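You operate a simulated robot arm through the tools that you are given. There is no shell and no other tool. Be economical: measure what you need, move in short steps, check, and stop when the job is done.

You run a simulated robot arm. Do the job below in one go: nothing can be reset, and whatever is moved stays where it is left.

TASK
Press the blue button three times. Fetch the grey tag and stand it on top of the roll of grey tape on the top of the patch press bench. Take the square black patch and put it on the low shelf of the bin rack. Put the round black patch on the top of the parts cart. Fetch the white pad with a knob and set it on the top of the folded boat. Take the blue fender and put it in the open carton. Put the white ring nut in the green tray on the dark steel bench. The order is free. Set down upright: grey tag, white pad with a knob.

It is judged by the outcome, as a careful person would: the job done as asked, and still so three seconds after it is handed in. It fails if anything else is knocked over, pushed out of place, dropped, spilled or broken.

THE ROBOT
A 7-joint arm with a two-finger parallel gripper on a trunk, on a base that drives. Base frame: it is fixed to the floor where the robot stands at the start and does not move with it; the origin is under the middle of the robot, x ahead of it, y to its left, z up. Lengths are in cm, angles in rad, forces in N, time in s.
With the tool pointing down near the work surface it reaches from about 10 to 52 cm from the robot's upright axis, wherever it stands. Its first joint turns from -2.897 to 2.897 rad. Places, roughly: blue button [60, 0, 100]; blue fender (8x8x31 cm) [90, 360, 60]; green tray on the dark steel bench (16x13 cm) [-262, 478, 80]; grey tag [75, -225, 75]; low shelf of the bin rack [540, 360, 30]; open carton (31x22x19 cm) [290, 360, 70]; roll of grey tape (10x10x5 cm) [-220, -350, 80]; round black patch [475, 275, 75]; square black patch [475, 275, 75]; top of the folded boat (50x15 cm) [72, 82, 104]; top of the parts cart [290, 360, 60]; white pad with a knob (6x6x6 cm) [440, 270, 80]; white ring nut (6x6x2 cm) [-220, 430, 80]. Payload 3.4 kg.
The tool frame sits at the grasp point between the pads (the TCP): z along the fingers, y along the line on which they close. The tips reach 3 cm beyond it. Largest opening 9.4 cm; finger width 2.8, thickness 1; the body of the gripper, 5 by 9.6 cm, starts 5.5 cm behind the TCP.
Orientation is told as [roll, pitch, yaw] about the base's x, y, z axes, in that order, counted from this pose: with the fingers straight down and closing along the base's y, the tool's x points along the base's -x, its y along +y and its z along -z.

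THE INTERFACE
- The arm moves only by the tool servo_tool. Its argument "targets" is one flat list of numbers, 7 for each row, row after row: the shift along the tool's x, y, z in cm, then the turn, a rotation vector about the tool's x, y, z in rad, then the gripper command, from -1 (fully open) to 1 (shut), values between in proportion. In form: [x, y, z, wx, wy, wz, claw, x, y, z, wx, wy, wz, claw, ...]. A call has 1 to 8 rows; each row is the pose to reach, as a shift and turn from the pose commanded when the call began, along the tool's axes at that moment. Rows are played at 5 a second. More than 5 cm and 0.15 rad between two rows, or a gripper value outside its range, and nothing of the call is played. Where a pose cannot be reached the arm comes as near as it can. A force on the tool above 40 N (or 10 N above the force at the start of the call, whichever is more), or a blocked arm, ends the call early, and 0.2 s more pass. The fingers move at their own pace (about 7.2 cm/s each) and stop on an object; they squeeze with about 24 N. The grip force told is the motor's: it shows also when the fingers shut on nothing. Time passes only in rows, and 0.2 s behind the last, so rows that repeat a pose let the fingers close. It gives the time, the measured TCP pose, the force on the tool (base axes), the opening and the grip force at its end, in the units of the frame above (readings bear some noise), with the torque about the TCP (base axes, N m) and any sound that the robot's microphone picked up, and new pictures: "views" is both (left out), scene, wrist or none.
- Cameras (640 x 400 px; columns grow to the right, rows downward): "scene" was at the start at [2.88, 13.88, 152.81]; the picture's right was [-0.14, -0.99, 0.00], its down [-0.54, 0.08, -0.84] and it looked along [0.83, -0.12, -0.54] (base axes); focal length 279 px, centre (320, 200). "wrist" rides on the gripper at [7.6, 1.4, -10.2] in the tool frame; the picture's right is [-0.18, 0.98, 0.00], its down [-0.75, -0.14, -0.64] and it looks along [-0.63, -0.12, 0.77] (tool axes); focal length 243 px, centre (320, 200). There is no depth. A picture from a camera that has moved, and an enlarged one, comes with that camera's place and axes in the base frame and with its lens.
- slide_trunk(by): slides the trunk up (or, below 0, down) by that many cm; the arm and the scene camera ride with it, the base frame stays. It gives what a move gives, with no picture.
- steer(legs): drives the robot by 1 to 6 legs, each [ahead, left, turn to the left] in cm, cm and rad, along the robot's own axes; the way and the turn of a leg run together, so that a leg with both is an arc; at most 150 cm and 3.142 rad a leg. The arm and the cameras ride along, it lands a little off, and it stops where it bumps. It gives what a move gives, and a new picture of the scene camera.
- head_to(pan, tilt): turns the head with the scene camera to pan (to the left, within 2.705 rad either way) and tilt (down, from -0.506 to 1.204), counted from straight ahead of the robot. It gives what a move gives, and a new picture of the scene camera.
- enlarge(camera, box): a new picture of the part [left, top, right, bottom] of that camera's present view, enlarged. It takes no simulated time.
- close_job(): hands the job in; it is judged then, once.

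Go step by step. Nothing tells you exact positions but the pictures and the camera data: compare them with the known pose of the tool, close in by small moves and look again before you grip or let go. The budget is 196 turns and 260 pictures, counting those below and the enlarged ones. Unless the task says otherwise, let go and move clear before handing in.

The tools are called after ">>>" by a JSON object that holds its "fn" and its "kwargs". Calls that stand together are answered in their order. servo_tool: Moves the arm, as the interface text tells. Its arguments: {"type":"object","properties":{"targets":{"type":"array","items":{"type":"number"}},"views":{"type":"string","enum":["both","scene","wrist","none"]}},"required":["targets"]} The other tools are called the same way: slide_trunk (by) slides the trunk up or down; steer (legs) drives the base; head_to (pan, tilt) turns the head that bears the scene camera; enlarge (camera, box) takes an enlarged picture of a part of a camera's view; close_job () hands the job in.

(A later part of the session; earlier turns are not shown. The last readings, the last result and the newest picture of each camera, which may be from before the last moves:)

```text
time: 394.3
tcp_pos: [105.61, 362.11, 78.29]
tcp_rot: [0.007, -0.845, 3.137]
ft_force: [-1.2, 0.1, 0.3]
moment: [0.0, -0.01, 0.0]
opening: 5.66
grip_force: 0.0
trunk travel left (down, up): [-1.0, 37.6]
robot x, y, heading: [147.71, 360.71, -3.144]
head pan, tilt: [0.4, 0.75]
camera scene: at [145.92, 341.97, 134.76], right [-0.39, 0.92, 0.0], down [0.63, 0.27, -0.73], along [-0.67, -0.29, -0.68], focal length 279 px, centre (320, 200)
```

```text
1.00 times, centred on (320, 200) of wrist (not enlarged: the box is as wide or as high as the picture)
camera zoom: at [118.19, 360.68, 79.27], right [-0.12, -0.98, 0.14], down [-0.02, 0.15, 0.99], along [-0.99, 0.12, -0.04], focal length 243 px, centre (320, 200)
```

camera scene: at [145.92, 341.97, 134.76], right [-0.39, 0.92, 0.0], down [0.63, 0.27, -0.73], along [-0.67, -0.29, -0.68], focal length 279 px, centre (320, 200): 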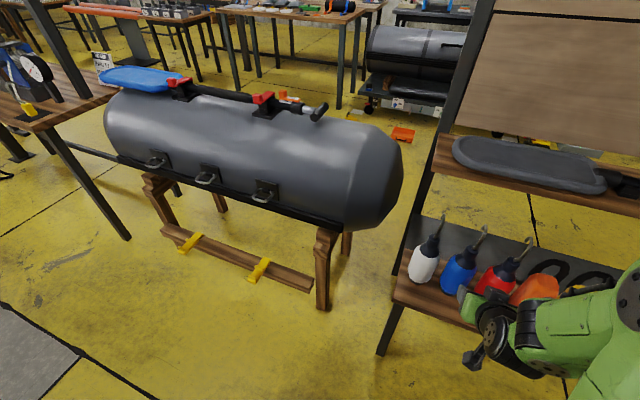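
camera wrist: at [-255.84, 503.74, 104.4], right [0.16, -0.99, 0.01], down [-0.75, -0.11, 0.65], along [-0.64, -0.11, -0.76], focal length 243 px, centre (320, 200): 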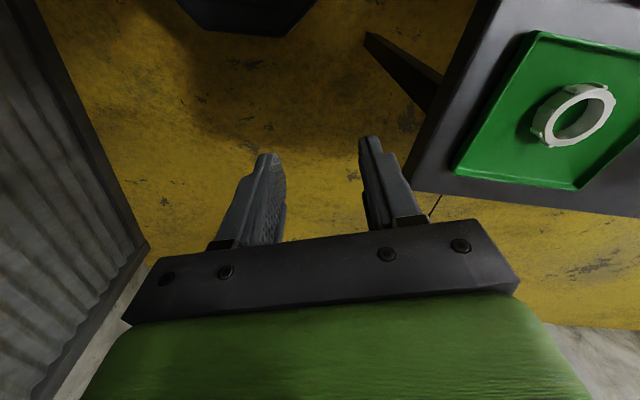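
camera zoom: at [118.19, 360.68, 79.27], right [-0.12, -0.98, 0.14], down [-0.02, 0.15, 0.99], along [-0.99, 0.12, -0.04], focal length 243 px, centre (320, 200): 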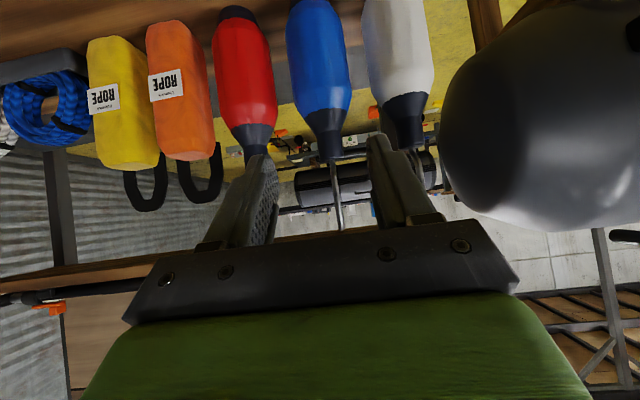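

Clear view: neck at z≈68.5–72.5, y≈362.2. I'll lower to that height, drive closer, and recheck.

>>> {"fn": "servo_tool", "kwargs": {"targets": [1.8, 0, 1.6, 0, 0, 0, -0.2, 3.6, 0, 3.2, 0, 0, 0, -0.2, 5.4, 0, 4.8, 0, 0, 0, -0.2], "views": "none"}}

>>> {"fn": "steer", "kwargs": {"legs": [[13, 0, 0]]}}

>>> {"fn": "enlarge", "kwargs": {"camera": "wrist", "box": [0, 0, 640, 400]}}

```text
time: 395.1
tcp_pos: [105.48, 362.14, 70.89]
tcp_rot: [0.004, -0.848, 3.138]
ft_force: [0.2, -0.3, -0.6]
moment: [0.0, 0.0, 0.0]
opening: 5.63
grip_force: 0.0
trunk travel left (down, up): [-1.0, 37.6]
robot x, y, heading: [147.5, 360.09, -3.14]
head pan, tilt: [0.4, 0.75]
```

```text
time: 396.4
tcp_pos: [92.23, 362.03, 70.91]
tcp_rot: [0.007, -0.846, 3.137]
ft_force: [0.2, 0.1, -0.1]
moment: [-0.01, 0.02, 0.0]
opening: 5.66
grip_force: 0.0
trunk travel left (down, up): [-1.0, 37.6]
robot x, y, heading: [134.4, 360.08, -3.142]
head pan, tilt: [0.4, 0.75]
camera scene: at [132.61, 341.94, 134.76], right [-0.39, 0.92, 0.0], down [0.63, 0.27, -0.73], along [-0.67, -0.29, -0.68], focal length 279 px, centre (320, 200)
```

scene: 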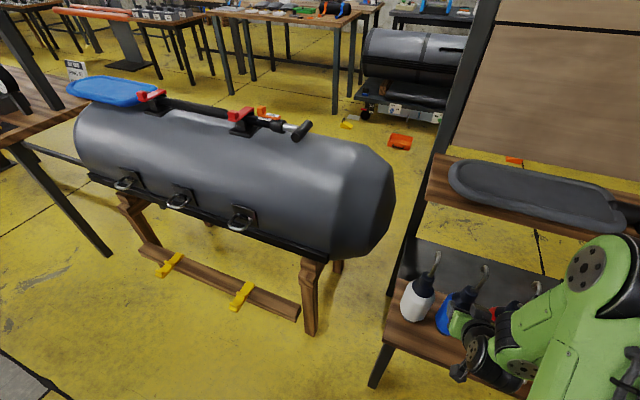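

```text
1.00 times, centred on (320, 200) of wrist (not enlarged: the box is as wide or as high as the picture)
camera zoom: at [104.89, 360.63, 71.94], right [-0.12, -0.98, 0.14], down [-0.02, 0.15, 0.99], along [-0.99, 0.12, -0.04], focal length 243 px, centre (320, 200)
```

zoom: 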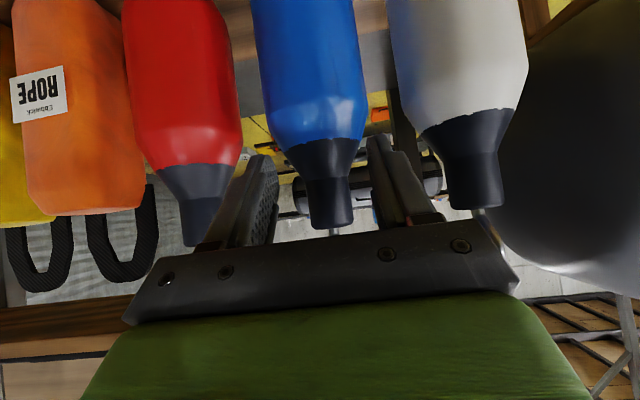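

Neck centre ≈[85.3, 362.3, 71.6]. Moving the fingers around it and closing.

>>> {"fn": "servo_tool", "kwargs": {"targets": [-1.7, -0.1, 1.5, 0, 0, 0, -0.2, -3.4, -0.2, 3.1, 0, 0, 0, -0.2, -5.2, -0.2, 4.6, 0, 0, 0, -0.2, -5.2, -0.2, 4.6, 0, 0, 0, 1, -5.2, -0.2, 4.6, 0, 0, 0, 1, -5.2, -0.2, 4.6, 0, 0, 0, 1]}}

```text
time: 397.8
tcp_pos: [85.42, 362.21, 71.8]
tcp_rot: [0.007, -0.845, 3.138]
ft_force: [-0.2, 0.0, -0.1]
moment: [-0.13, 0.1, 0.0]
opening: 3.48
grip_force: 24.1
trunk travel left (down, up): [-1.0, 37.6]
robot x, y, heading: [134.38, 360.64, -3.143]
head pan, tilt: [0.4, 0.75]
camera scene: at [132.67, 341.93, 134.76], right [-0.39, 0.92, 0.0], down [0.63, 0.27, -0.73], along [-0.67, -0.29, -0.68], focal length 279 px, centre (320, 200)
camera wrist: at [98.0, 360.84, 72.78], right [-0.12, -0.98, 0.14], down [-0.02, 0.15, 0.99], along [-0.99, 0.12, -0.04], focal length 243 px, centre (320, 200)
```

scene: 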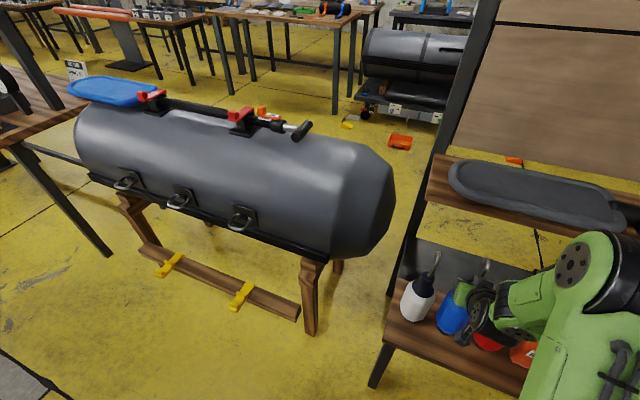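
wrist: 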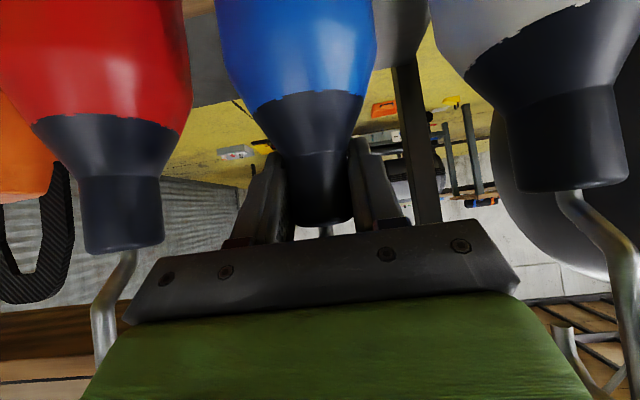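

Gripped on the neck (3.5 cm). Lifting by the trunk and checking.

>>> {"fn": "slide_trunk", "kwargs": {"by": 8}}

>>> {"fn": "enlarge", "kwargs": {"camera": "wrist", "box": [0, 0, 640, 400]}}

```text
time: 398.9
tcp_pos: [85.5, 362.3, 79.73]
tcp_rot: [0.007, -0.847, 3.135]
ft_force: [0.0, 0.6, -2.8]
moment: [0.0, -0.03, -0.02]
opening: 3.46
grip_force: 23.6
trunk travel left (down, up): [-9.0, 29.6]
robot x, y, heading: [134.32, 360.39, -3.137]
head pan, tilt: [0.4, 0.75]
```

```text
1.00 times, centred on (320, 200) of wrist (not enlarged: the box is as wide or as high as the picture)
camera zoom: at [97.99, 360.85, 80.75], right [-0.12, -0.98, 0.14], down [-0.02, 0.15, 0.99], along [-0.99, 0.12, -0.04], focal length 243 px, centre (320, 200)
```

zoom: 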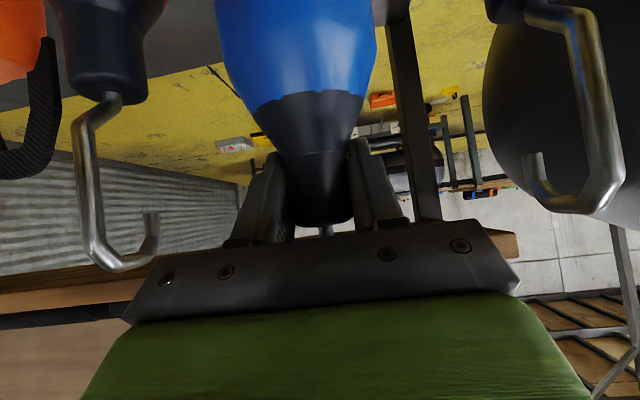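

Lifted cleanly. Raising fully, then driving round to the cart's north side (staying clear of its handle) to look into the carton.

>>> {"fn": "slide_trunk", "kwargs": {"by": 29}}

>>> {"fn": "steer", "kwargs": {"legs": [[-30, 0, 0], [0, 0, 1.571], [-92, 0, 0], [0, 122, 0]]}}

>>> {"fn": "head_to", "kwargs": {"pan": 0.25, "tilt": 0.7}}

```text
time: 401.9
tcp_pos: [85.35, 362.35, 108.82]
tcp_rot: [0.007, -0.846, 3.137]
ft_force: [-0.1, -0.9, -3.0]
moment: [-0.01, 0.06, -0.03]
opening: 3.48
grip_force: 23.9
trunk travel left (down, up): [-38.0, 0.6]
robot x, y, heading: [134.15, 360.31, -3.133]
head pan, tilt: [0.4, 0.75]
```

```text
time: 417.7
tcp_pos: [279.91, 402.2, 108.82]
tcp_rot: [0.005, -0.847, -1.588]
ft_force: [-0.6, -0.2, -2.5]
moment: [-0.04, 0.02, -0.01]
opening: 3.44
grip_force: 24.2
trunk travel left (down, up): [-38.0, 0.6]
robot x, y, heading: [282.57, 450.72, -1.583]
head pan, tilt: [0.4, 0.75]
camera scene: at [300.97, 449.05, 171.74], right [-0.93, -0.38, 0.0], down [-0.26, 0.63, -0.73], along [0.28, -0.68, -0.68], focal length 279 px, centre (320, 200)
```

scene: 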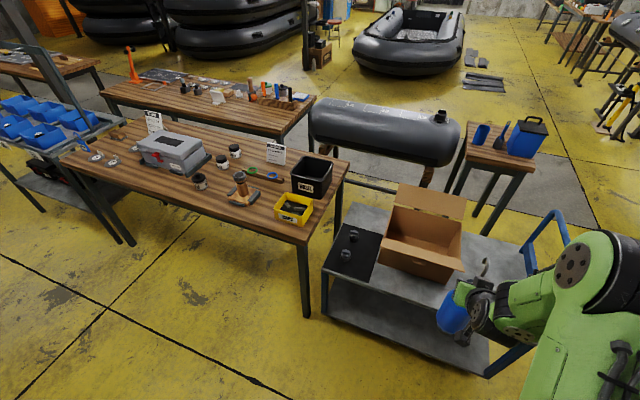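

```text
time: 418.4
tcp_pos: [279.84, 402.27, 108.78]
tcp_rot: [0.009, -0.847, -1.591]
ft_force: [-0.6, -0.3, -2.6]
moment: [-0.03, -0.02, 0.01]
opening: 3.5
grip_force: 23.9
trunk travel left (down, up): [-38.0, 0.6]
robot x, y, heading: [282.85, 451.25, -1.585]
head pan, tilt: [0.25, 0.7]
camera scene: at [299.81, 448.47, 172.16], right [-0.97, -0.23, 0.0], down [-0.15, 0.63, -0.76], along [0.18, -0.74, -0.64], focal length 279 px, centre (320, 200)
```

scene: 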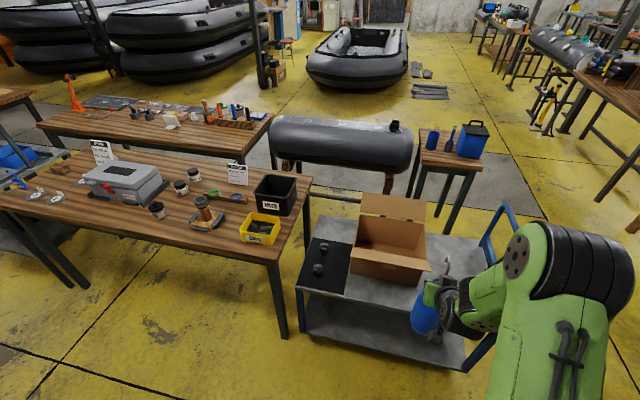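

The carton's interior spans about x 274–304, y 347–368, floor z≈60. Moving forward so the fender hangs over it.

>>> {"fn": "steer", "kwargs": {"legs": [[32, 9, 0.014]]}}

>>> {"fn": "servo_tool", "kwargs": {"targets": [-1.3, 0, 1.5, 0, 0, 0, 1, -2.6, 0, 3.0, 0, 0, 0, 1, -3.9, 0, 4.5, 0, 0, 0, 1, -5.2, 0, 6, 0, 0, 0, 1]}}

```text
time: 420.6
tcp_pos: [288.74, 370.51, 108.7]
tcp_rot: [0.004, -0.846, -1.584]
ft_force: [0.2, -0.2, -3.1]
moment: [0.0, 0.02, 0.0]
opening: 3.46
grip_force: 23.9
trunk travel left (down, up): [-38.0, 0.6]
robot x, y, heading: [291.14, 419.38, -1.577]
head pan, tilt: [0.25, 0.7]
camera scene: at [308.47, 416.75, 172.16], right [-0.97, -0.24, 0.0], down [-0.15, 0.63, -0.76], along [0.18, -0.74, -0.64], focal length 279 px, centre (320, 200)
```

scene: 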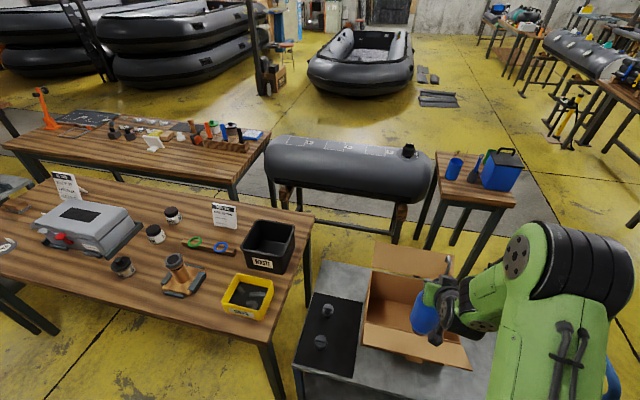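

```text
time: 421.6
tcp_pos: [288.57, 362.54, 108.64]
tcp_rot: [0.004, -0.845, -1.584]
ft_force: [-0.4, 0.1, -2.6]
moment: [-0.02, 0.0, 0.01]
opening: 3.49
grip_force: 24.0
trunk travel left (down, up): [-38.0, 0.6]
robot x, y, heading: [291.01, 418.98, -1.577]
head pan, tilt: [0.25, 0.7]
camera scene: at [308.45, 416.71, 172.16], right [-0.97, -0.24, 0.0], down [-0.15, 0.63, -0.76], along [0.18, -0.74, -0.64], focal length 279 px, centre (320, 200)
camera wrist: at [290.08, 375.12, 109.69], right [0.98, -0.13, 0.14], down [-0.15, -0.02, 0.99], along [-0.13, -0.99, -0.04], focal length 243 px, centre (320, 200)
```

scene: 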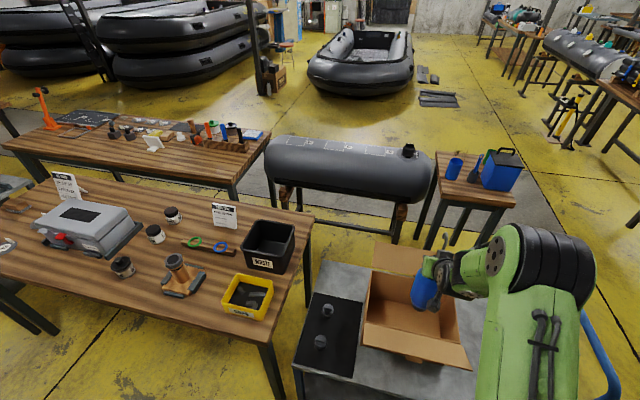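
wrist: 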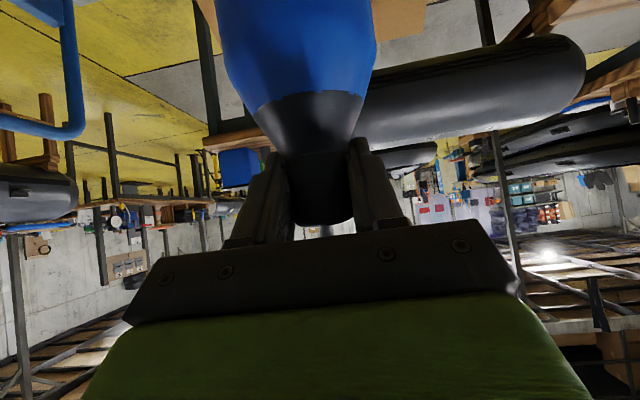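

The fender can go a few cm deeper over the carton; then lowering with the trunk.

>>> {"fn": "servo_tool", "kwargs": {"targets": [-1.4, 0, 1.7, 0, 0, 0, 1, -2.6, 0, 3.0, 0, 0, 0, 1, -2.6, 0, 3.0, 0, 0, 0, 1], "views": "none"}}

>>> {"fn": "slide_trunk", "kwargs": {"by": -18}}

>>> {"fn": "head_to", "kwargs": {"pan": 0.0, "tilt": 0.9}}

```text
time: 422.4
tcp_pos: [288.6, 358.62, 108.74]
tcp_rot: [0.007, -0.845, -1.585]
ft_force: [0.6, -0.2, -2.1]
moment: [-0.02, 0.0, -0.04]
opening: 3.44
grip_force: 23.9
trunk travel left (down, up): [-38.0, 0.6]
robot x, y, heading: [291.15, 418.88, -1.576]
head pan, tilt: [0.25, 0.7]
```

```text
time: 424.4
tcp_pos: [288.55, 358.43, 90.67]
tcp_rot: [0.007, -0.846, -1.584]
ft_force: [-0.1, -0.9, -2.5]
moment: [-0.02, 0.03, -0.02]
opening: 3.46
grip_force: 24.2
trunk travel left (down, up): [-20.0, 18.6]
robot x, y, heading: [291.38, 419.11, -1.578]
head pan, tilt: [0.25, 0.7]
```

```text
time: 425.1
tcp_pos: [288.62, 358.55, 90.77]
tcp_rot: [0.007, -0.847, -1.585]
ft_force: [0.1, -0.5, -3.3]
moment: [-0.03, -0.01, 0.05]
opening: 3.46
grip_force: 24.4
trunk travel left (down, up): [-20.0, 18.6]
robot x, y, heading: [290.99, 419.28, -1.579]
head pan, tilt: [0.0, 0.901]
camera scene: at [306.37, 417.5, 152.58], right [-1.0, 0.01, 0.0], down [0.01, 0.78, -0.62], along [0.0, -0.62, -0.78], focal length 279 px, centre (320, 200)
```

scene: 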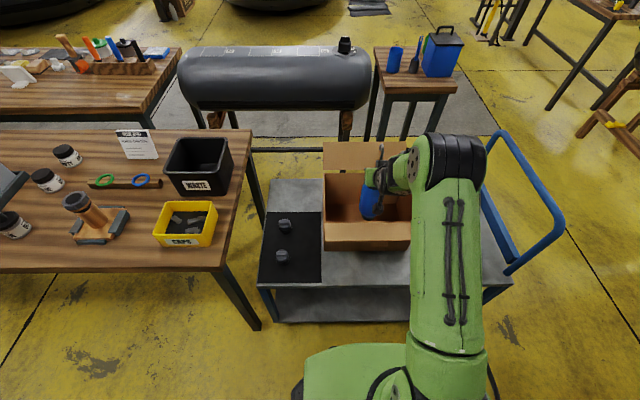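

The fender is inside the carton opening. Lowering further toward the floor.

>>> {"fn": "slide_trunk", "kwargs": {"by": -8.5}}

>>> {"fn": "servo_tool", "kwargs": {"targets": [0.37, 0, 0.33, 0, 0, 0, 1, 0.75, 0, 0.66, 0, 0, 0, 1, 1.1, 0, 1.0, 0, 0, 0, 1, 1.5, 0, 1.33, 0, 0, 0, 1]}}

```text
time: 426.3
tcp_pos: [288.64, 358.46, 81.99]
tcp_rot: [0.006, -0.844, -1.585]
ft_force: [-0.3, -1.6, -1.7]
moment: [0.08, 0.01, -0.05]
opening: 3.46
grip_force: 23.9
trunk travel left (down, up): [-11.5, 27.1]
robot x, y, heading: [291.02, 419.18, -1.573]
head pan, tilt: [0.0, 0.901]
```

```text
time: 427.2
tcp_pos: [288.47, 358.44, 81.32]
tcp_rot: [0.009, -0.86, -1.584]
ft_force: [0.1, 2.1, 21.5]
moment: [3.27, -0.23, 0.02]
opening: 3.48
grip_force: 23.8
trunk travel left (down, up): [-11.5, 27.1]
robot x, y, heading: [291.31, 419.34, -1.577]
head pan, tilt: [0.0, 0.901]
stopped in row 4: the force on the tool passed its limit at 45 N (the readings are from after the stop); the commanded pose is now the measured one
camera scene: at [306.36, 417.69, 144.09], right [-1.0, 0.01, 0.0], down [0.01, 0.78, -0.62], along [-0.01, -0.62, -0.78], focal length 279 px, centre (320, 200)
camera wrist: at [290.0, 371.01, 82.19], right [0.98, -0.13, 0.14], down [-0.15, 0.0, 0.99], along [-0.13, -0.99, -0.02], focal length 243 px, centre (320, 200)
```

scene: 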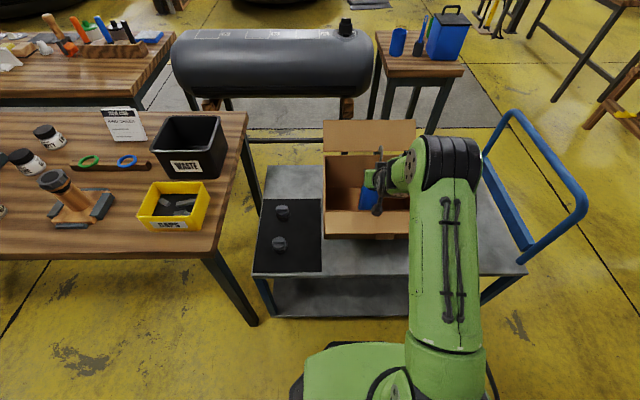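
wrist: 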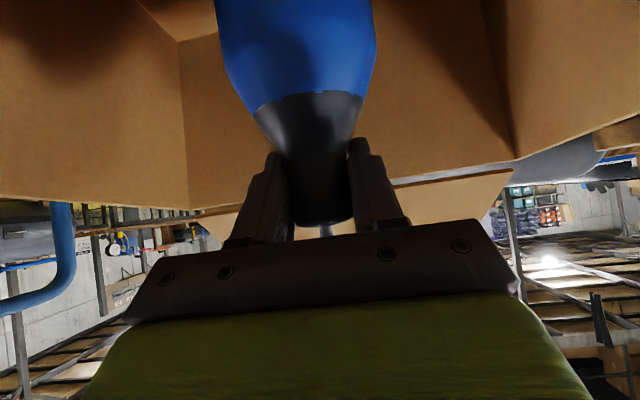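

The hand is touching the carton's near edge while the fender bottom is about at the floor. I'll ease up slightly and release gently.

>>> {"fn": "servo_tool", "kwargs": {"targets": [-0.3, 0, -0.26, 0, 0.015, 0, 1, -0.3, 0, -0.26, 0, 0.015, 0, 0.28, -0.3, 0, -0.26, 0, 0.015, 0, 0.1, -0.3, 0, -0.26, 0, 0.015, 0, -0.2, -0.3, 0, -0.26, 0, 0.015, 0, -0.2]}}

```text
time: 428.4
tcp_pos: [288.59, 358.44, 81.54]
tcp_rot: [0.008, -0.842, -1.586]
ft_force: [0.1, -2.5, 2.6]
moment: [0.38, -0.03, 0.01]
opening: 5.63
grip_force: 0.1
trunk travel left (down, up): [-11.5, 27.1]
robot x, y, heading: [290.79, 419.41, -1.576]
head pan, tilt: [0.0, 0.901]
camera scene: at [306.36, 417.54, 144.09], right [-1.0, 0.01, 0.0], down [0.01, 0.78, -0.62], along [-0.01, -0.62, -0.78], focal length 279 px, centre (320, 200)
camera wrist: at [289.98, 371.03, 82.55], right [0.98, -0.13, 0.14], down [-0.15, -0.02, 0.99], along [-0.13, -0.99, -0.04], focal length 243 px, centre (320, 200)
```

scene: 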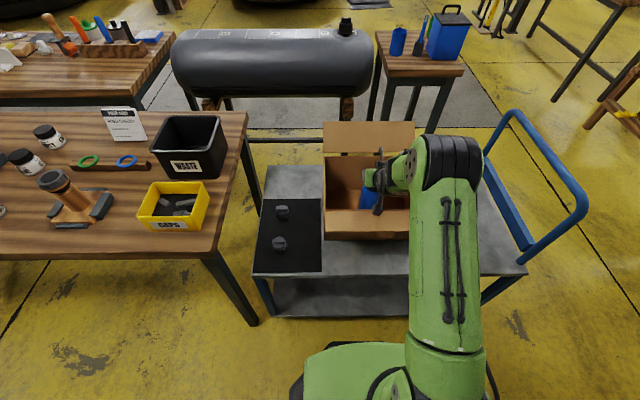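
wrist: 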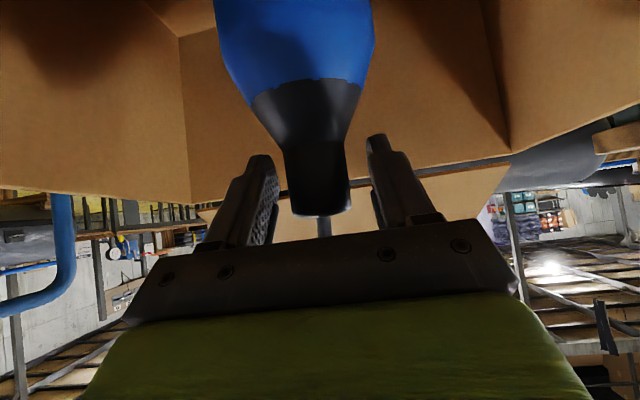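

The fender stands in the carton. Backing out along the tool axis.

>>> {"fn": "servo_tool", "kwargs": {"targets": [-0.3, 0, -1, 0, 0, 0, -0.3, -0.3, 0, -4, 0, 0, 0, -0.3, -0.5, 0, -8, 0, 0, 0, -0.3, -1, 0, -12, 0, 0, 0, -0.3], "views": "none"}}

>>> {"fn": "slide_trunk", "kwargs": {"by": 27}}

>>> {"fn": "enlarge", "kwargs": {"camera": "scene", "box": [240, 150, 560, 350]}}

```text
time: 429.4
tcp_pos: [288.68, 366.81, 90.35]
tcp_rot: [0.006, -0.841, -1.585]
ft_force: [-0.4, 0.2, 0.2]
moment: [0.01, -0.01, -0.01]
opening: 6.14
grip_force: 0.1
trunk travel left (down, up): [-11.5, 27.1]
robot x, y, heading: [291.4, 419.12, -1.582]
head pan, tilt: [0.0, 0.901]
```

```text
time: 432.1
tcp_pos: [288.69, 366.57, 117.16]
tcp_rot: [0.007, -0.842, -1.584]
ft_force: [0.0, -0.4, 0.3]
moment: [-0.01, 0.01, -0.03]
opening: 6.11
grip_force: 0.0
trunk travel left (down, up): [-38.5, 0.1]
robot x, y, heading: [290.99, 419.43, -1.579]
head pan, tilt: [0.0, 0.901]
```

```text
2.00 times, centred on (400, 250) of scene
camera zoom: at [306.36, 417.55, 171.07], right [-1.0, 0.01, 0.0], down [0.01, 0.78, -0.62], along [-0.01, -0.62, -0.78], focal length 558 px, centre (160, 100)
```

zoom: 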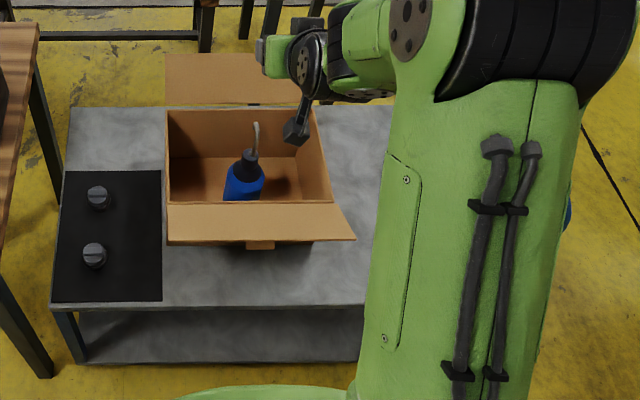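

The fender is standing inside the carton. Now scouting the patches' bench near [475, 275].

>>> {"fn": "head_to", "kwargs": {"pan": 0.6, "tilt": 0.45}}

>>> {"fn": "head_to", "kwargs": {"pan": 1.2, "tilt": 0.45}}

```text
time: 433.1
tcp_pos: [288.58, 366.66, 117.17]
tcp_rot: [0.005, -0.838, -1.585]
ft_force: [-0.2, -1.1, -0.1]
moment: [-0.01, 0.0, 0.01]
opening: 6.12
grip_force: 0.0
trunk travel left (down, up): [-38.5, 0.1]
robot x, y, heading: [291.14, 419.19, -1.581]
head pan, tilt: [0.6, 0.45]
camera scene: at [311.54, 417.47, 174.85], right [-0.83, -0.56, 0.0], down [-0.24, 0.36, -0.9], along [0.5, -0.75, -0.44], focal length 279 px, centre (320, 200)
```

scene: 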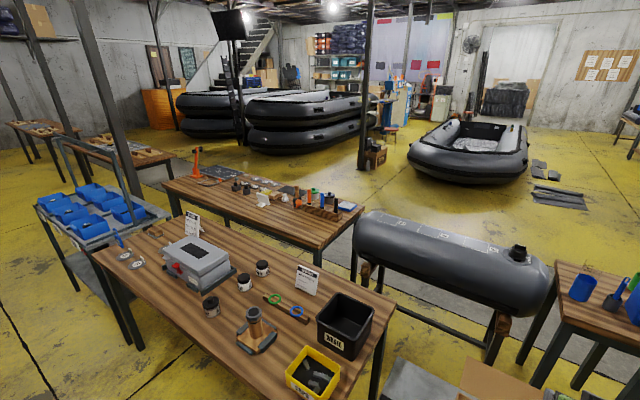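

```text
time: 434.1
tcp_pos: [288.59, 366.62, 117.2]
tcp_rot: [0.008, -0.841, -1.584]
ft_force: [-0.1, 0.7, 0.7]
moment: [0.01, 0.0, 0.02]
opening: 6.12
grip_force: 0.1
trunk travel left (down, up): [-38.5, 0.1]
robot x, y, heading: [291.32, 419.25, -1.581]
head pan, tilt: [1.201, 0.45]
camera scene: at [314.96, 421.7, 174.86], right [-0.37, -0.93, 0.0], down [-0.4, 0.16, -0.9], along [0.84, -0.33, -0.44], focal length 279 px, centre (320, 200)
```

scene: 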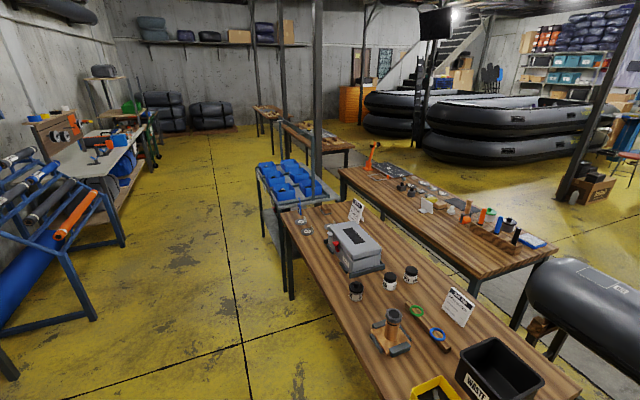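

Bench 2 (with patches and the white pad) must be approached from the south. Levelling the tool, then driving west-south-east round the cart.

>>> {"fn": "servo_tool", "kwargs": {"targets": [0.5, 0, -1, 0, 0.14, 0, -1, 1, 0, -2, 0, 0.28, 0, -1, 2, 0, -4, 0, 0.42, 0, -1, 3, 0, -6, 0, 0.56, 0, -1, 4, 0, -8, 0, 0.7, 0, -1, 5, 0, -9.5, 0, 0.84, 0, -1], "views": "none"}}

>>> {"fn": "steer", "kwargs": {"legs": [[-30, 0, 0], [0, -116, 0], [149, 0, 0], [98, 0, 0], [0, 0, 1.57]]}}

>>> {"fn": "head_to", "kwargs": {"pan": 0.0, "tilt": 0.4}}

```text
time: 435.6
tcp_pos: [288.57, 377.03, 119.75]
tcp_rot: [0.006, 0.0, -1.579]
ft_force: [-0.1, -0.3, -0.6]
moment: [0.0, -0.03, -0.01]
opening: 9.4
grip_force: 0.2
trunk travel left (down, up): [-38.5, 0.1]
robot x, y, heading: [291.05, 419.36, -1.577]
head pan, tilt: [1.201, 0.45]
```

```text
time: 458.8
tcp_pos: [210.59, 201.95, 119.57]
tcp_rot: [0.006, -0.001, 0.011]
ft_force: [-0.3, 0.4, -0.5]
moment: [0.02, 0.01, 0.01]
opening: 9.4
grip_force: 0.2
trunk travel left (down, up): [-38.5, 0.1]
robot x, y, heading: [168.14, 203.45, 0.011]
head pan, tilt: [1.201, 0.45]
camera scene: at [165.3, 227.38, 174.86], right [0.94, -0.35, 0.0], down [-0.15, -0.41, -0.9], along [0.32, 0.84, -0.44], focal length 279 px, centre (320, 200)
```

scene: 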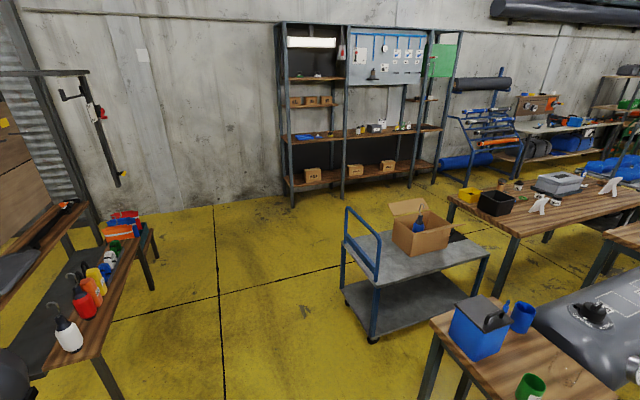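

```text
time: 460.2
tcp_pos: [210.51, 202.02, 119.7]
tcp_rot: [0.004, -0.002, 0.01]
ft_force: [-0.1, -0.2, 0.5]
moment: [0.0, -0.02, -0.01]
opening: 9.39
grip_force: 0.1
trunk travel left (down, up): [-38.5, 0.1]
robot x, y, heading: [168.25, 203.91, 0.009]
head pan, tilt: [0.0, 0.4]
camera scene: at [171.35, 218.89, 175.32], right [0.01, -1.0, 0.0], down [-0.39, -0.01, -0.92], along [0.92, 0.01, -0.39], focal length 279 px, centre (320, 200)
```

scene: 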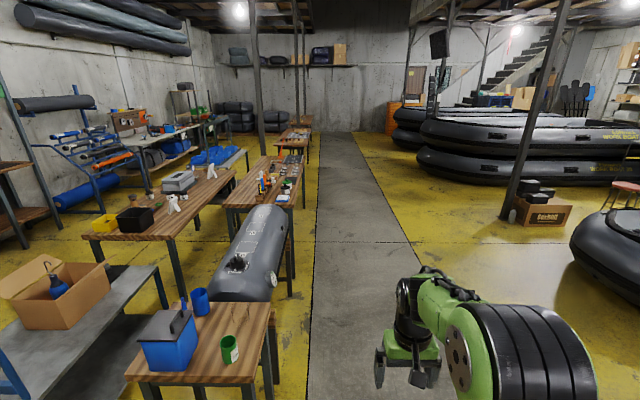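

A clear grey lane runs east south of bench 2. Driving along it to x≈466 and turning to face the bench.

>>> {"fn": "steer", "kwargs": {"legs": [[148, -6, -0.01], [145, 0, 0], [0, 0, 1.57]]}}

>>> {"fn": "head_to", "kwargs": {"pan": 0.1, "tilt": 0.7}}

```text
time: 478.1
tcp_pos: [460.69, 242.32, 119.75]
tcp_rot: [0.006, -0.003, 1.583]
ft_force: [-0.6, -0.2, -0.3]
moment: [-0.01, -0.01, 0.01]
opening: 9.4
grip_force: 0.0
trunk travel left (down, up): [-38.5, 0.1]
robot x, y, heading: [459.18, 200.34, 1.589]
head pan, tilt: [0.0, 0.4]
camera scene: at [443.93, 203.11, 175.32], right [1.0, 0.02, 0.0], down [0.01, -0.39, -0.92], along [-0.01, 0.92, -0.39], focal length 279 px, centre (320, 200)
```

scene: 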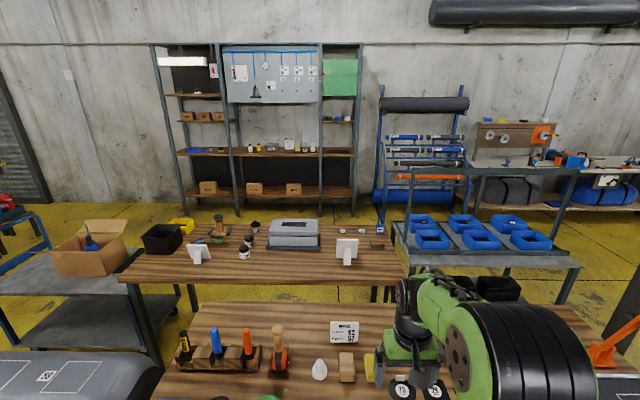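

```text
time: 478.9
tcp_pos: [460.71, 242.47, 119.62]
tcp_rot: [0.005, -0.002, 1.585]
ft_force: [-0.2, -0.7, 0.4]
moment: [0.02, 0.01, 0.0]
opening: 9.39
grip_force: 0.1
trunk travel left (down, up): [-38.5, 0.1]
robot x, y, heading: [459.15, 199.95, 1.587]
head pan, tilt: [0.099, 0.7]
camera scene: at [443.11, 202.29, 172.65], right [0.99, 0.11, 0.0], down [0.07, -0.64, -0.77], along [-0.09, 0.76, -0.64], focal length 279 px, centre (320, 200)
```

scene: 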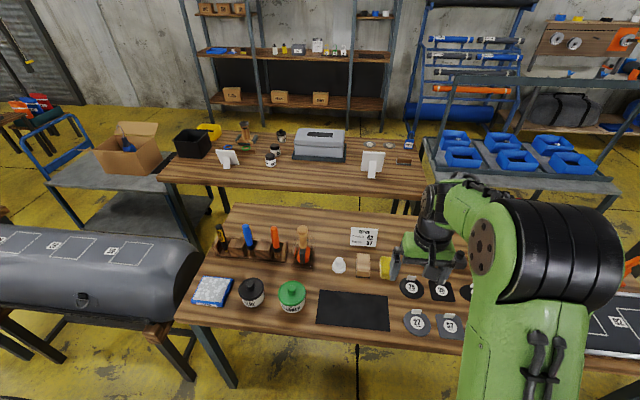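

>>> {"fn": "enlarge", "kwargs": {"camera": "scene", "box": [320, 240, 500, 352]}}

>>> {"fn": "enlarge", "kwargs": {"camera": "wrist", "box": [0, 0, 640, 400]}}

```text
3.56 times, centred on (410, 296) of scene
camera zoom: at [443.11, 202.29, 172.65], right [0.99, 0.11, 0.0], down [0.07, -0.64, -0.77], along [-0.09, 0.76, -0.64], focal length 992 px, centre (0, -141)
```

zoom: 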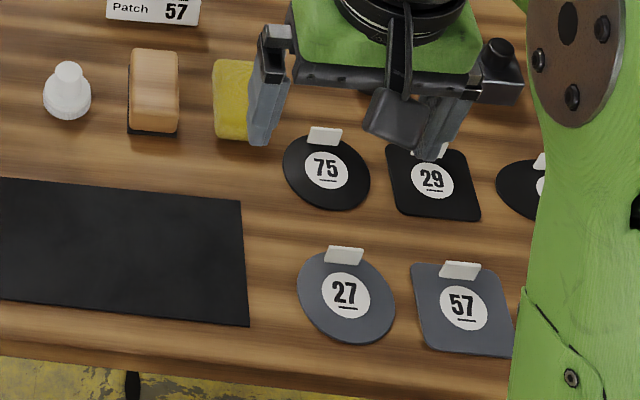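

```text
1.00 times, centred on (320, 200) of wrist (not enlarged: the box is as wide or as high as the picture)
camera zoom: at [459.31, 234.69, 129.83], right [-0.99, 0.17, 0.0], down [0.13, 0.76, 0.64], along [0.11, 0.63, -0.77], focal length 243 px, centre (320, 200)
```

zoom: 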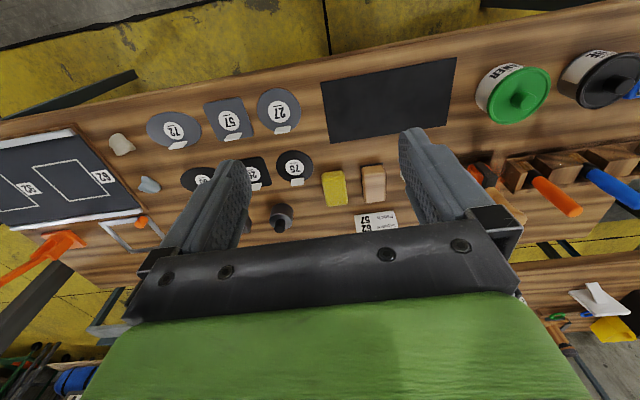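

Black patches: round "75" at ≈[471, 267.7] and square "29" at ≈[482.7, 267.6], each with a small white tab at the back (y≈271); white knob pad at ≈[442, 273]. I'll move in closer.

>>> {"fn": "steer", "kwargs": {"legs": [[17, -14, -0.016]]}}

>>> {"fn": "servo_tool", "kwargs": {"targets": [0, 0, 0, 0, 0, -0.15, -1, 0, 0, 0, 0, 0, -0.3, -1, 0, 0, 0, 0, 0, -0.45, -1, 0, 0, 0, 0, 0, -0.6, -1, 0, 0, 0, 0, 0, -0.75, -1, 0, 0, 0, 0, 0, -0.9, -1, 0, 0, 0, 0, 0, -1.05, -1, 0, 0, 0, 0, 0, -1.2, -1], "views": "wrist"}}

```text
time: 480.6
tcp_pos: [475.15, 259.46, 119.63]
tcp_rot: [0.006, -0.001, 1.568]
ft_force: [0.3, -0.2, -0.3]
moment: [-0.03, 0.0, -0.02]
opening: 9.41
grip_force: 0.1
trunk travel left (down, up): [-38.5, 0.1]
robot x, y, heading: [473.07, 217.26, 1.57]
head pan, tilt: [0.099, 0.7]
camera scene: at [456.98, 219.67, 172.64], right [1.0, 0.1, 0.0], down [0.06, -0.64, -0.76], along [-0.07, 0.76, -0.64], focal length 279 px, centre (320, 200)
```

scene: 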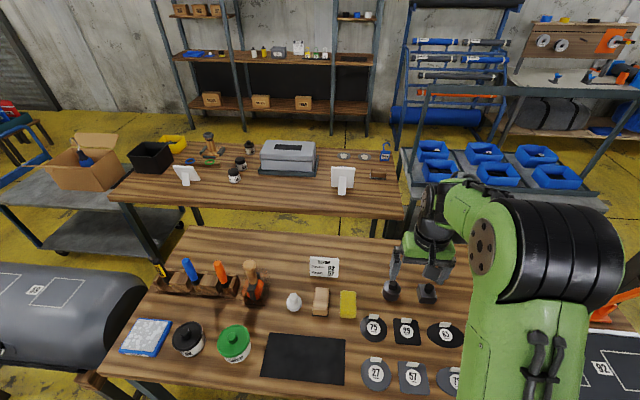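

```text
time: 482.4
tcp_pos: [475.15, 259.4, 119.68]
tcp_rot: [0.0, -0.004, 2.772]
ft_force: [0.3, 0.6, -0.8]
moment: [-0.01, 0.03, 0.0]
opening: 9.4
grip_force: 0.1
trunk travel left (down, up): [-38.5, 0.1]
robot x, y, heading: [472.72, 217.27, 1.57]
head pan, tilt: [0.099, 0.7]
camera wrist: at [481.7, 255.21, 129.82], right [-0.53, -0.85, 0.0], down [-0.65, 0.4, 0.65], along [-0.55, 0.34, -0.76], focal length 243 px, centre (320, 200)
```

wrist: 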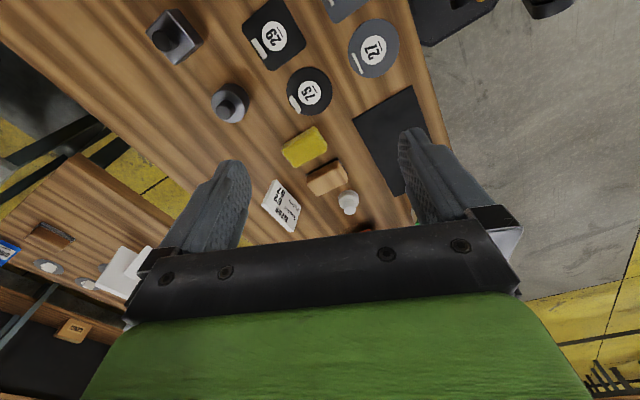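

>>> {"fn": "head_to", "kwargs": {"pan": -0.9, "tilt": 0.45}}

>>> {"fn": "servo_tool", "kwargs": {"targets": [0, 0, 0, 0, 0, -0.14, -1, 0, 0, 0, 0, 0, -0.28, -1, 0, 0, 0, 0, 0, -0.37, -1], "views": "wrist"}}

```text
time: 483.7
tcp_pos: [475.17, 259.44, 119.69]
tcp_rot: [0.001, -0.005, 2.765]
ft_force: [0.3, 0.7, -0.4]
moment: [0.0, -0.02, 0.0]
opening: 9.37
grip_force: 0.1
trunk travel left (down, up): [-38.5, 0.1]
robot x, y, heading: [472.85, 217.49, 1.571]
head pan, tilt: [-0.901, 0.45]
camera scene: at [464.97, 216.87, 174.86], right [0.62, -0.78, 0.0], down [-0.34, -0.27, -0.9], along [0.71, 0.56, -0.44], focal length 279 px, centre (320, 200)
```

scene: 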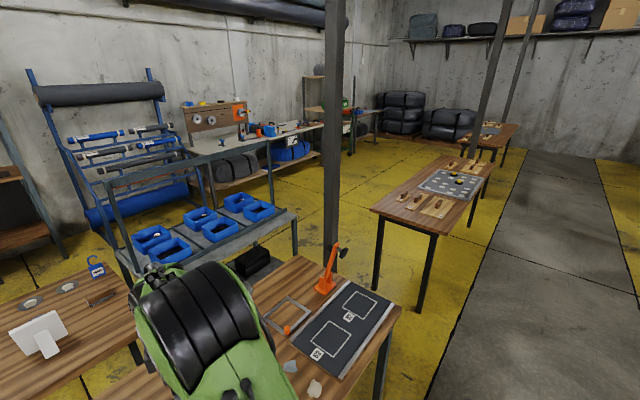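

```text
time: 484.5
tcp_pos: [475.22, 259.38, 119.67]
tcp_rot: [-0.002, -0.006, 3.141]
ft_force: [-0.2, 0.2, 0.7]
moment: [-0.02, 0.0, -0.03]
opening: 9.42
grip_force: 0.1
trunk travel left (down, up): [-38.5, 0.1]
robot x, y, heading: [472.63, 217.04, 1.571]
head pan, tilt: [-0.901, 0.45]
camera wrist: at [482.78, 257.85, 129.83], right [-0.19, -0.98, 0.0], down [-0.75, 0.14, 0.65], along [-0.63, 0.12, -0.76], focal length 243 px, centre (320, 200)
```

wrist: 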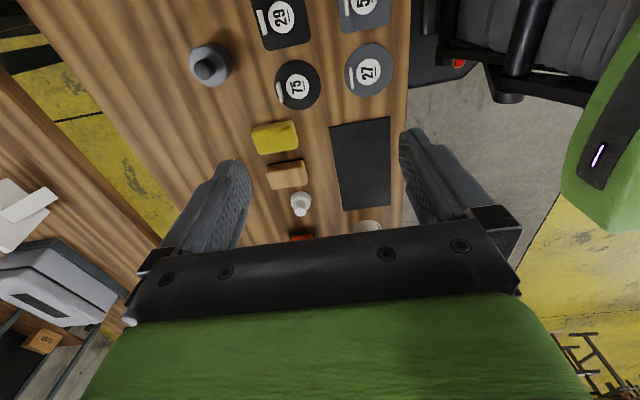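

>>> {"fn": "enlarge", "kwargs": {"camera": "wrist", "box": [220, 0, 420, 125]}}

>>> {"fn": "head_to", "kwargs": {"pan": -0.6, "tilt": 0.6}}

```text
3.20 times, centred on (320, 62) of wrist
camera zoom: at [482.78, 257.85, 129.83], right [-0.19, -0.98, 0.0], down [-0.75, 0.14, 0.65], along [-0.63, 0.12, -0.76], focal length 776 px, centre (320, 640)
```

zoom: 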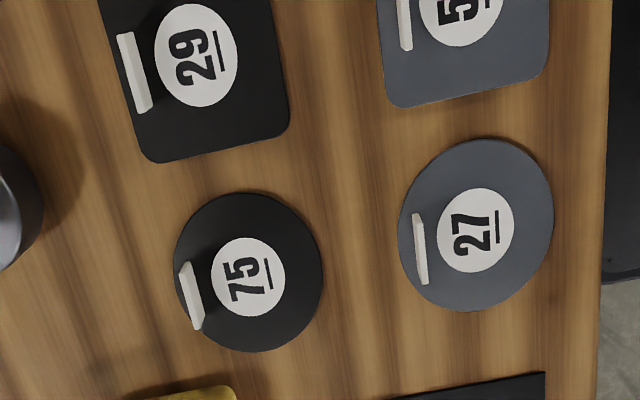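

```text
time: 485.3
tcp_pos: [475.23, 259.37, 119.63]
tcp_rot: [-0.002, -0.004, 3.137]
ft_force: [0.2, 0.5, 0.3]
moment: [-0.01, -0.02, 0.01]
opening: 9.39
grip_force: 0.1
trunk travel left (down, up): [-38.5, 0.1]
robot x, y, heading: [472.88, 216.94, 1.571]
head pan, tilt: [-0.6, 0.6]
camera scene: at [462.78, 218.44, 173.51], right [0.82, -0.57, 0.0], down [-0.32, -0.47, -0.83], along [0.47, 0.68, -0.56], focal length 279 px, centre (320, 200)
```

scene: 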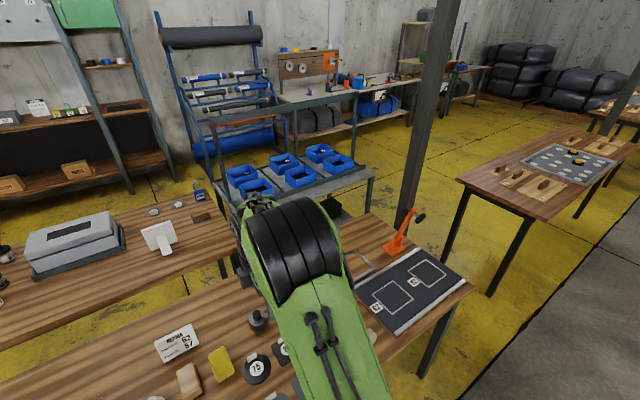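

I'll take the round patch first, as the gripper is already turned to pinch its tab along y. Moving above the tab at ≈[470.4, 270.2].

>>> {"fn": "servo_tool", "kwargs": {"targets": [-0.7, -1.5, 4, 0, 0, 0, -1, -1.4, -3, 8, 0, 0, 0, -1, -2.1, -4.6, 12, 0, 0, 0, -0.6, -2.8, -6.2, 16, 0, 0, 0, -0.4, -3.5, -7.8, 20, 0, 0, 0, -0.4, -4.1, -9.3, 24, 0, 0, 0, -0.4, -4.8, -10.8, 27, 0, 0, 0, -0.4], "views": "wrist"}}

```text
time: 486.9
tcp_pos: [470.44, 270.43, 92.51]
tcp_rot: [-0.001, -0.005, 3.141]
ft_force: [-0.1, 0.9, -0.3]
moment: [0.0, 0.01, 0.0]
opening: 6.57
grip_force: 0.1
trunk travel left (down, up): [-38.5, 0.1]
robot x, y, heading: [472.86, 216.99, 1.569]
head pan, tilt: [-0.6, 0.6]
camera wrist: at [478.05, 268.79, 102.67], right [-0.19, -0.98, 0.0], down [-0.75, 0.14, 0.65], along [-0.63, 0.12, -0.76], focal length 243 px, centre (320, 200)
```

wrist: 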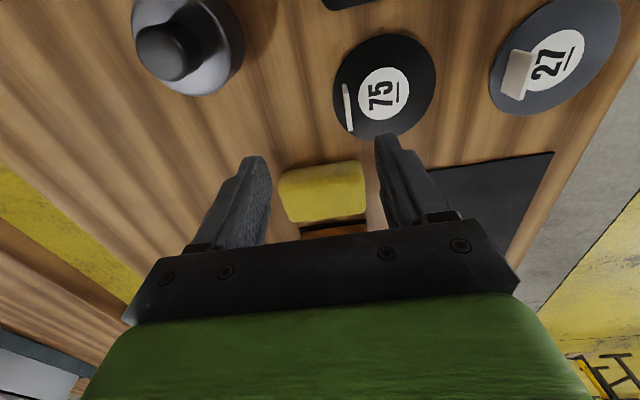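

>>> {"fn": "servo_tool", "kwargs": {"targets": [-0.2, 1.3, 2, 0, 0, 0, -0.4, -0.2, 2.5, 5.5, 0, 0, 0, -0.4], "views": "wrist"}}

>>> {"fn": "enlarge", "kwargs": {"camera": "wrist", "box": [220, 60, 460, 210]}}

```text
time: 487.5
tcp_pos: [470.35, 267.87, 87.09]
tcp_rot: [0.0, -0.005, 3.138]
ft_force: [-0.2, 0.8, -0.1]
moment: [0.01, 0.0, 0.02]
opening: 6.59
grip_force: 0.1
trunk travel left (down, up): [-38.5, 0.1]
robot x, y, heading: [472.98, 217.39, 1.567]
head pan, tilt: [-0.6, 0.6]
camera wrist: at [477.94, 266.29, 97.26], right [-0.19, -0.98, 0.0], down [-0.75, 0.14, 0.65], along [-0.63, 0.12, -0.76], focal length 243 px, centre (320, 200)
```

wrist: 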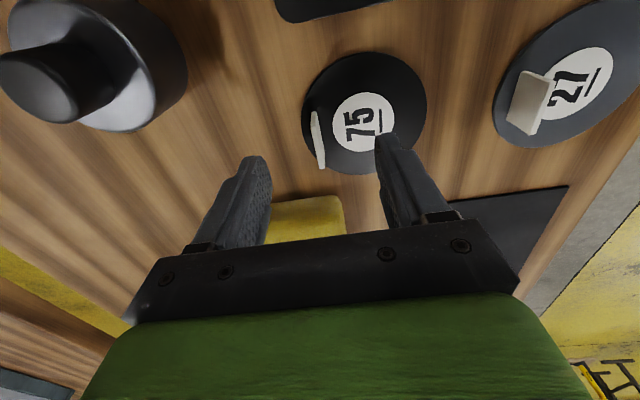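

```text
2.67 times, centred on (340, 135) of wrist
camera zoom: at [477.94, 266.29, 97.26], right [-0.19, -0.98, 0.0], down [-0.75, 0.14, 0.65], along [-0.63, 0.12, -0.76], focal length 647 px, centre (267, 373)
```

zoom: 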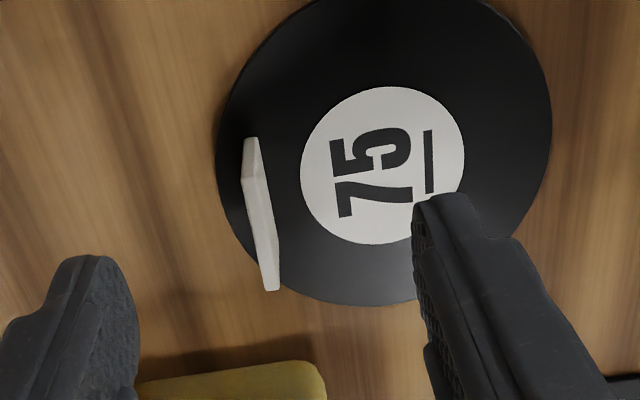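

Tab is between the fingers. Descending slowly to the patch surface.

>>> {"fn": "servo_tool", "kwargs": {"targets": [-0.6, -0.1, 2, 0, 0, 0, -0.4, -0.6, -0.1, 3, 0, 0, 0, -0.4, -0.6, -0.1, 3.5, 0, 0, 0, -0.4, -0.6, -0.1, 4, 0, 0, 0, -0.4, -0.6, -0.1, 4.4, 0, 0, 0, -0.4, -0.6, -0.1, 4.8, 0, 0, 0, -0.4, -0.6, -0.1, 5.2, 0, 0, 0, -0.4], "views": "wrist"}}

>>> {"fn": "enlarge", "kwargs": {"camera": "wrist", "box": [220, 60, 460, 210]}}

```text
time: 488.8
tcp_pos: [469.36, 268.24, 83.41]
tcp_rot: [-0.01, -0.005, 3.138]
ft_force: [2.4, -7.9, 27.1]
moment: [-1.34, -0.13, -0.06]
opening: 7.08
grip_force: 3.8
trunk travel left (down, up): [-38.5, 0.1]
robot x, y, heading: [472.92, 217.44, 1.566]
head pan, tilt: [-0.6, 0.6]
stopped in row 6: the force on the tool passed its limit at 46 N (the readings are from after the stop); the commanded pose is now the measured one
camera wrist: at [477.05, 266.62, 93.49], right [-0.19, -0.98, -0.01], down [-0.75, 0.14, 0.65], along [-0.63, 0.13, -0.76], focal length 243 px, centre (320, 200)
```

wrist: 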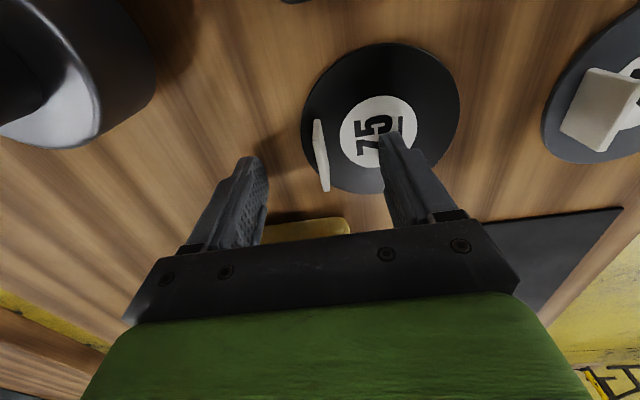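

```text
2.67 times, centred on (340, 135) of wrist
camera zoom: at [477.05, 266.62, 93.49], right [-0.19, -0.98, -0.01], down [-0.75, 0.14, 0.65], along [-0.63, 0.13, -0.76], focal length 647 px, centre (267, 373)
```

zoom: 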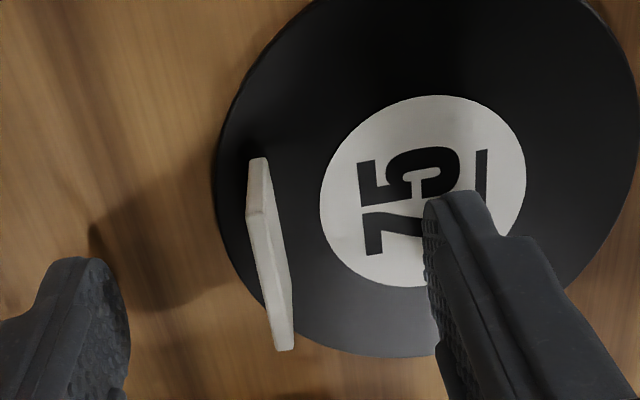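

Finger touched the patch (surface ≈80.3). Raise 0.5 and pinch the tab, then lift a little.

>>> {"fn": "servo_tool", "kwargs": {"targets": [0, 0, -0.5, 0, 0, 0, -0.4, 0, 0, -0.5, 0, 0, 0, 0.2, 0, 0, -0.5, 0, 0, 0, 1, 0, 0, -0.5, 0, 0, 0, 1, 0, 0, -0.5, 0, 0, 0, 1, 0, 0, -1.5, 0, 0, 0, 1, 0, 0, -3.0, 0, 0, 0, 1], "views": "wrist"}}

```text
time: 490.4
tcp_pos: [469.43, 268.38, 85.98]
tcp_rot: [-0.01, -0.007, 3.137]
ft_force: [-0.3, 0.3, -1.2]
moment: [0.01, 0.0, -0.01]
opening: 0.31
grip_force: 24.1
trunk travel left (down, up): [-38.5, 0.1]
robot x, y, heading: [473.21, 217.13, 1.568]
head pan, tilt: [-0.6, 0.6]
camera wrist: at [476.98, 266.82, 96.15], right [-0.19, -0.98, -0.01], down [-0.75, 0.14, 0.65], along [-0.63, 0.13, -0.76], focal length 243 px, centre (320, 200)
```

wrist: 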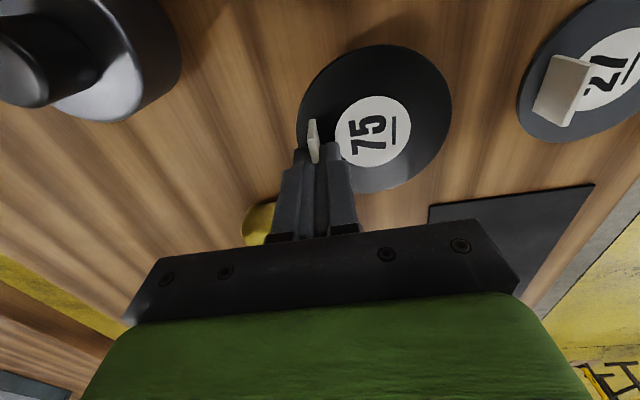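

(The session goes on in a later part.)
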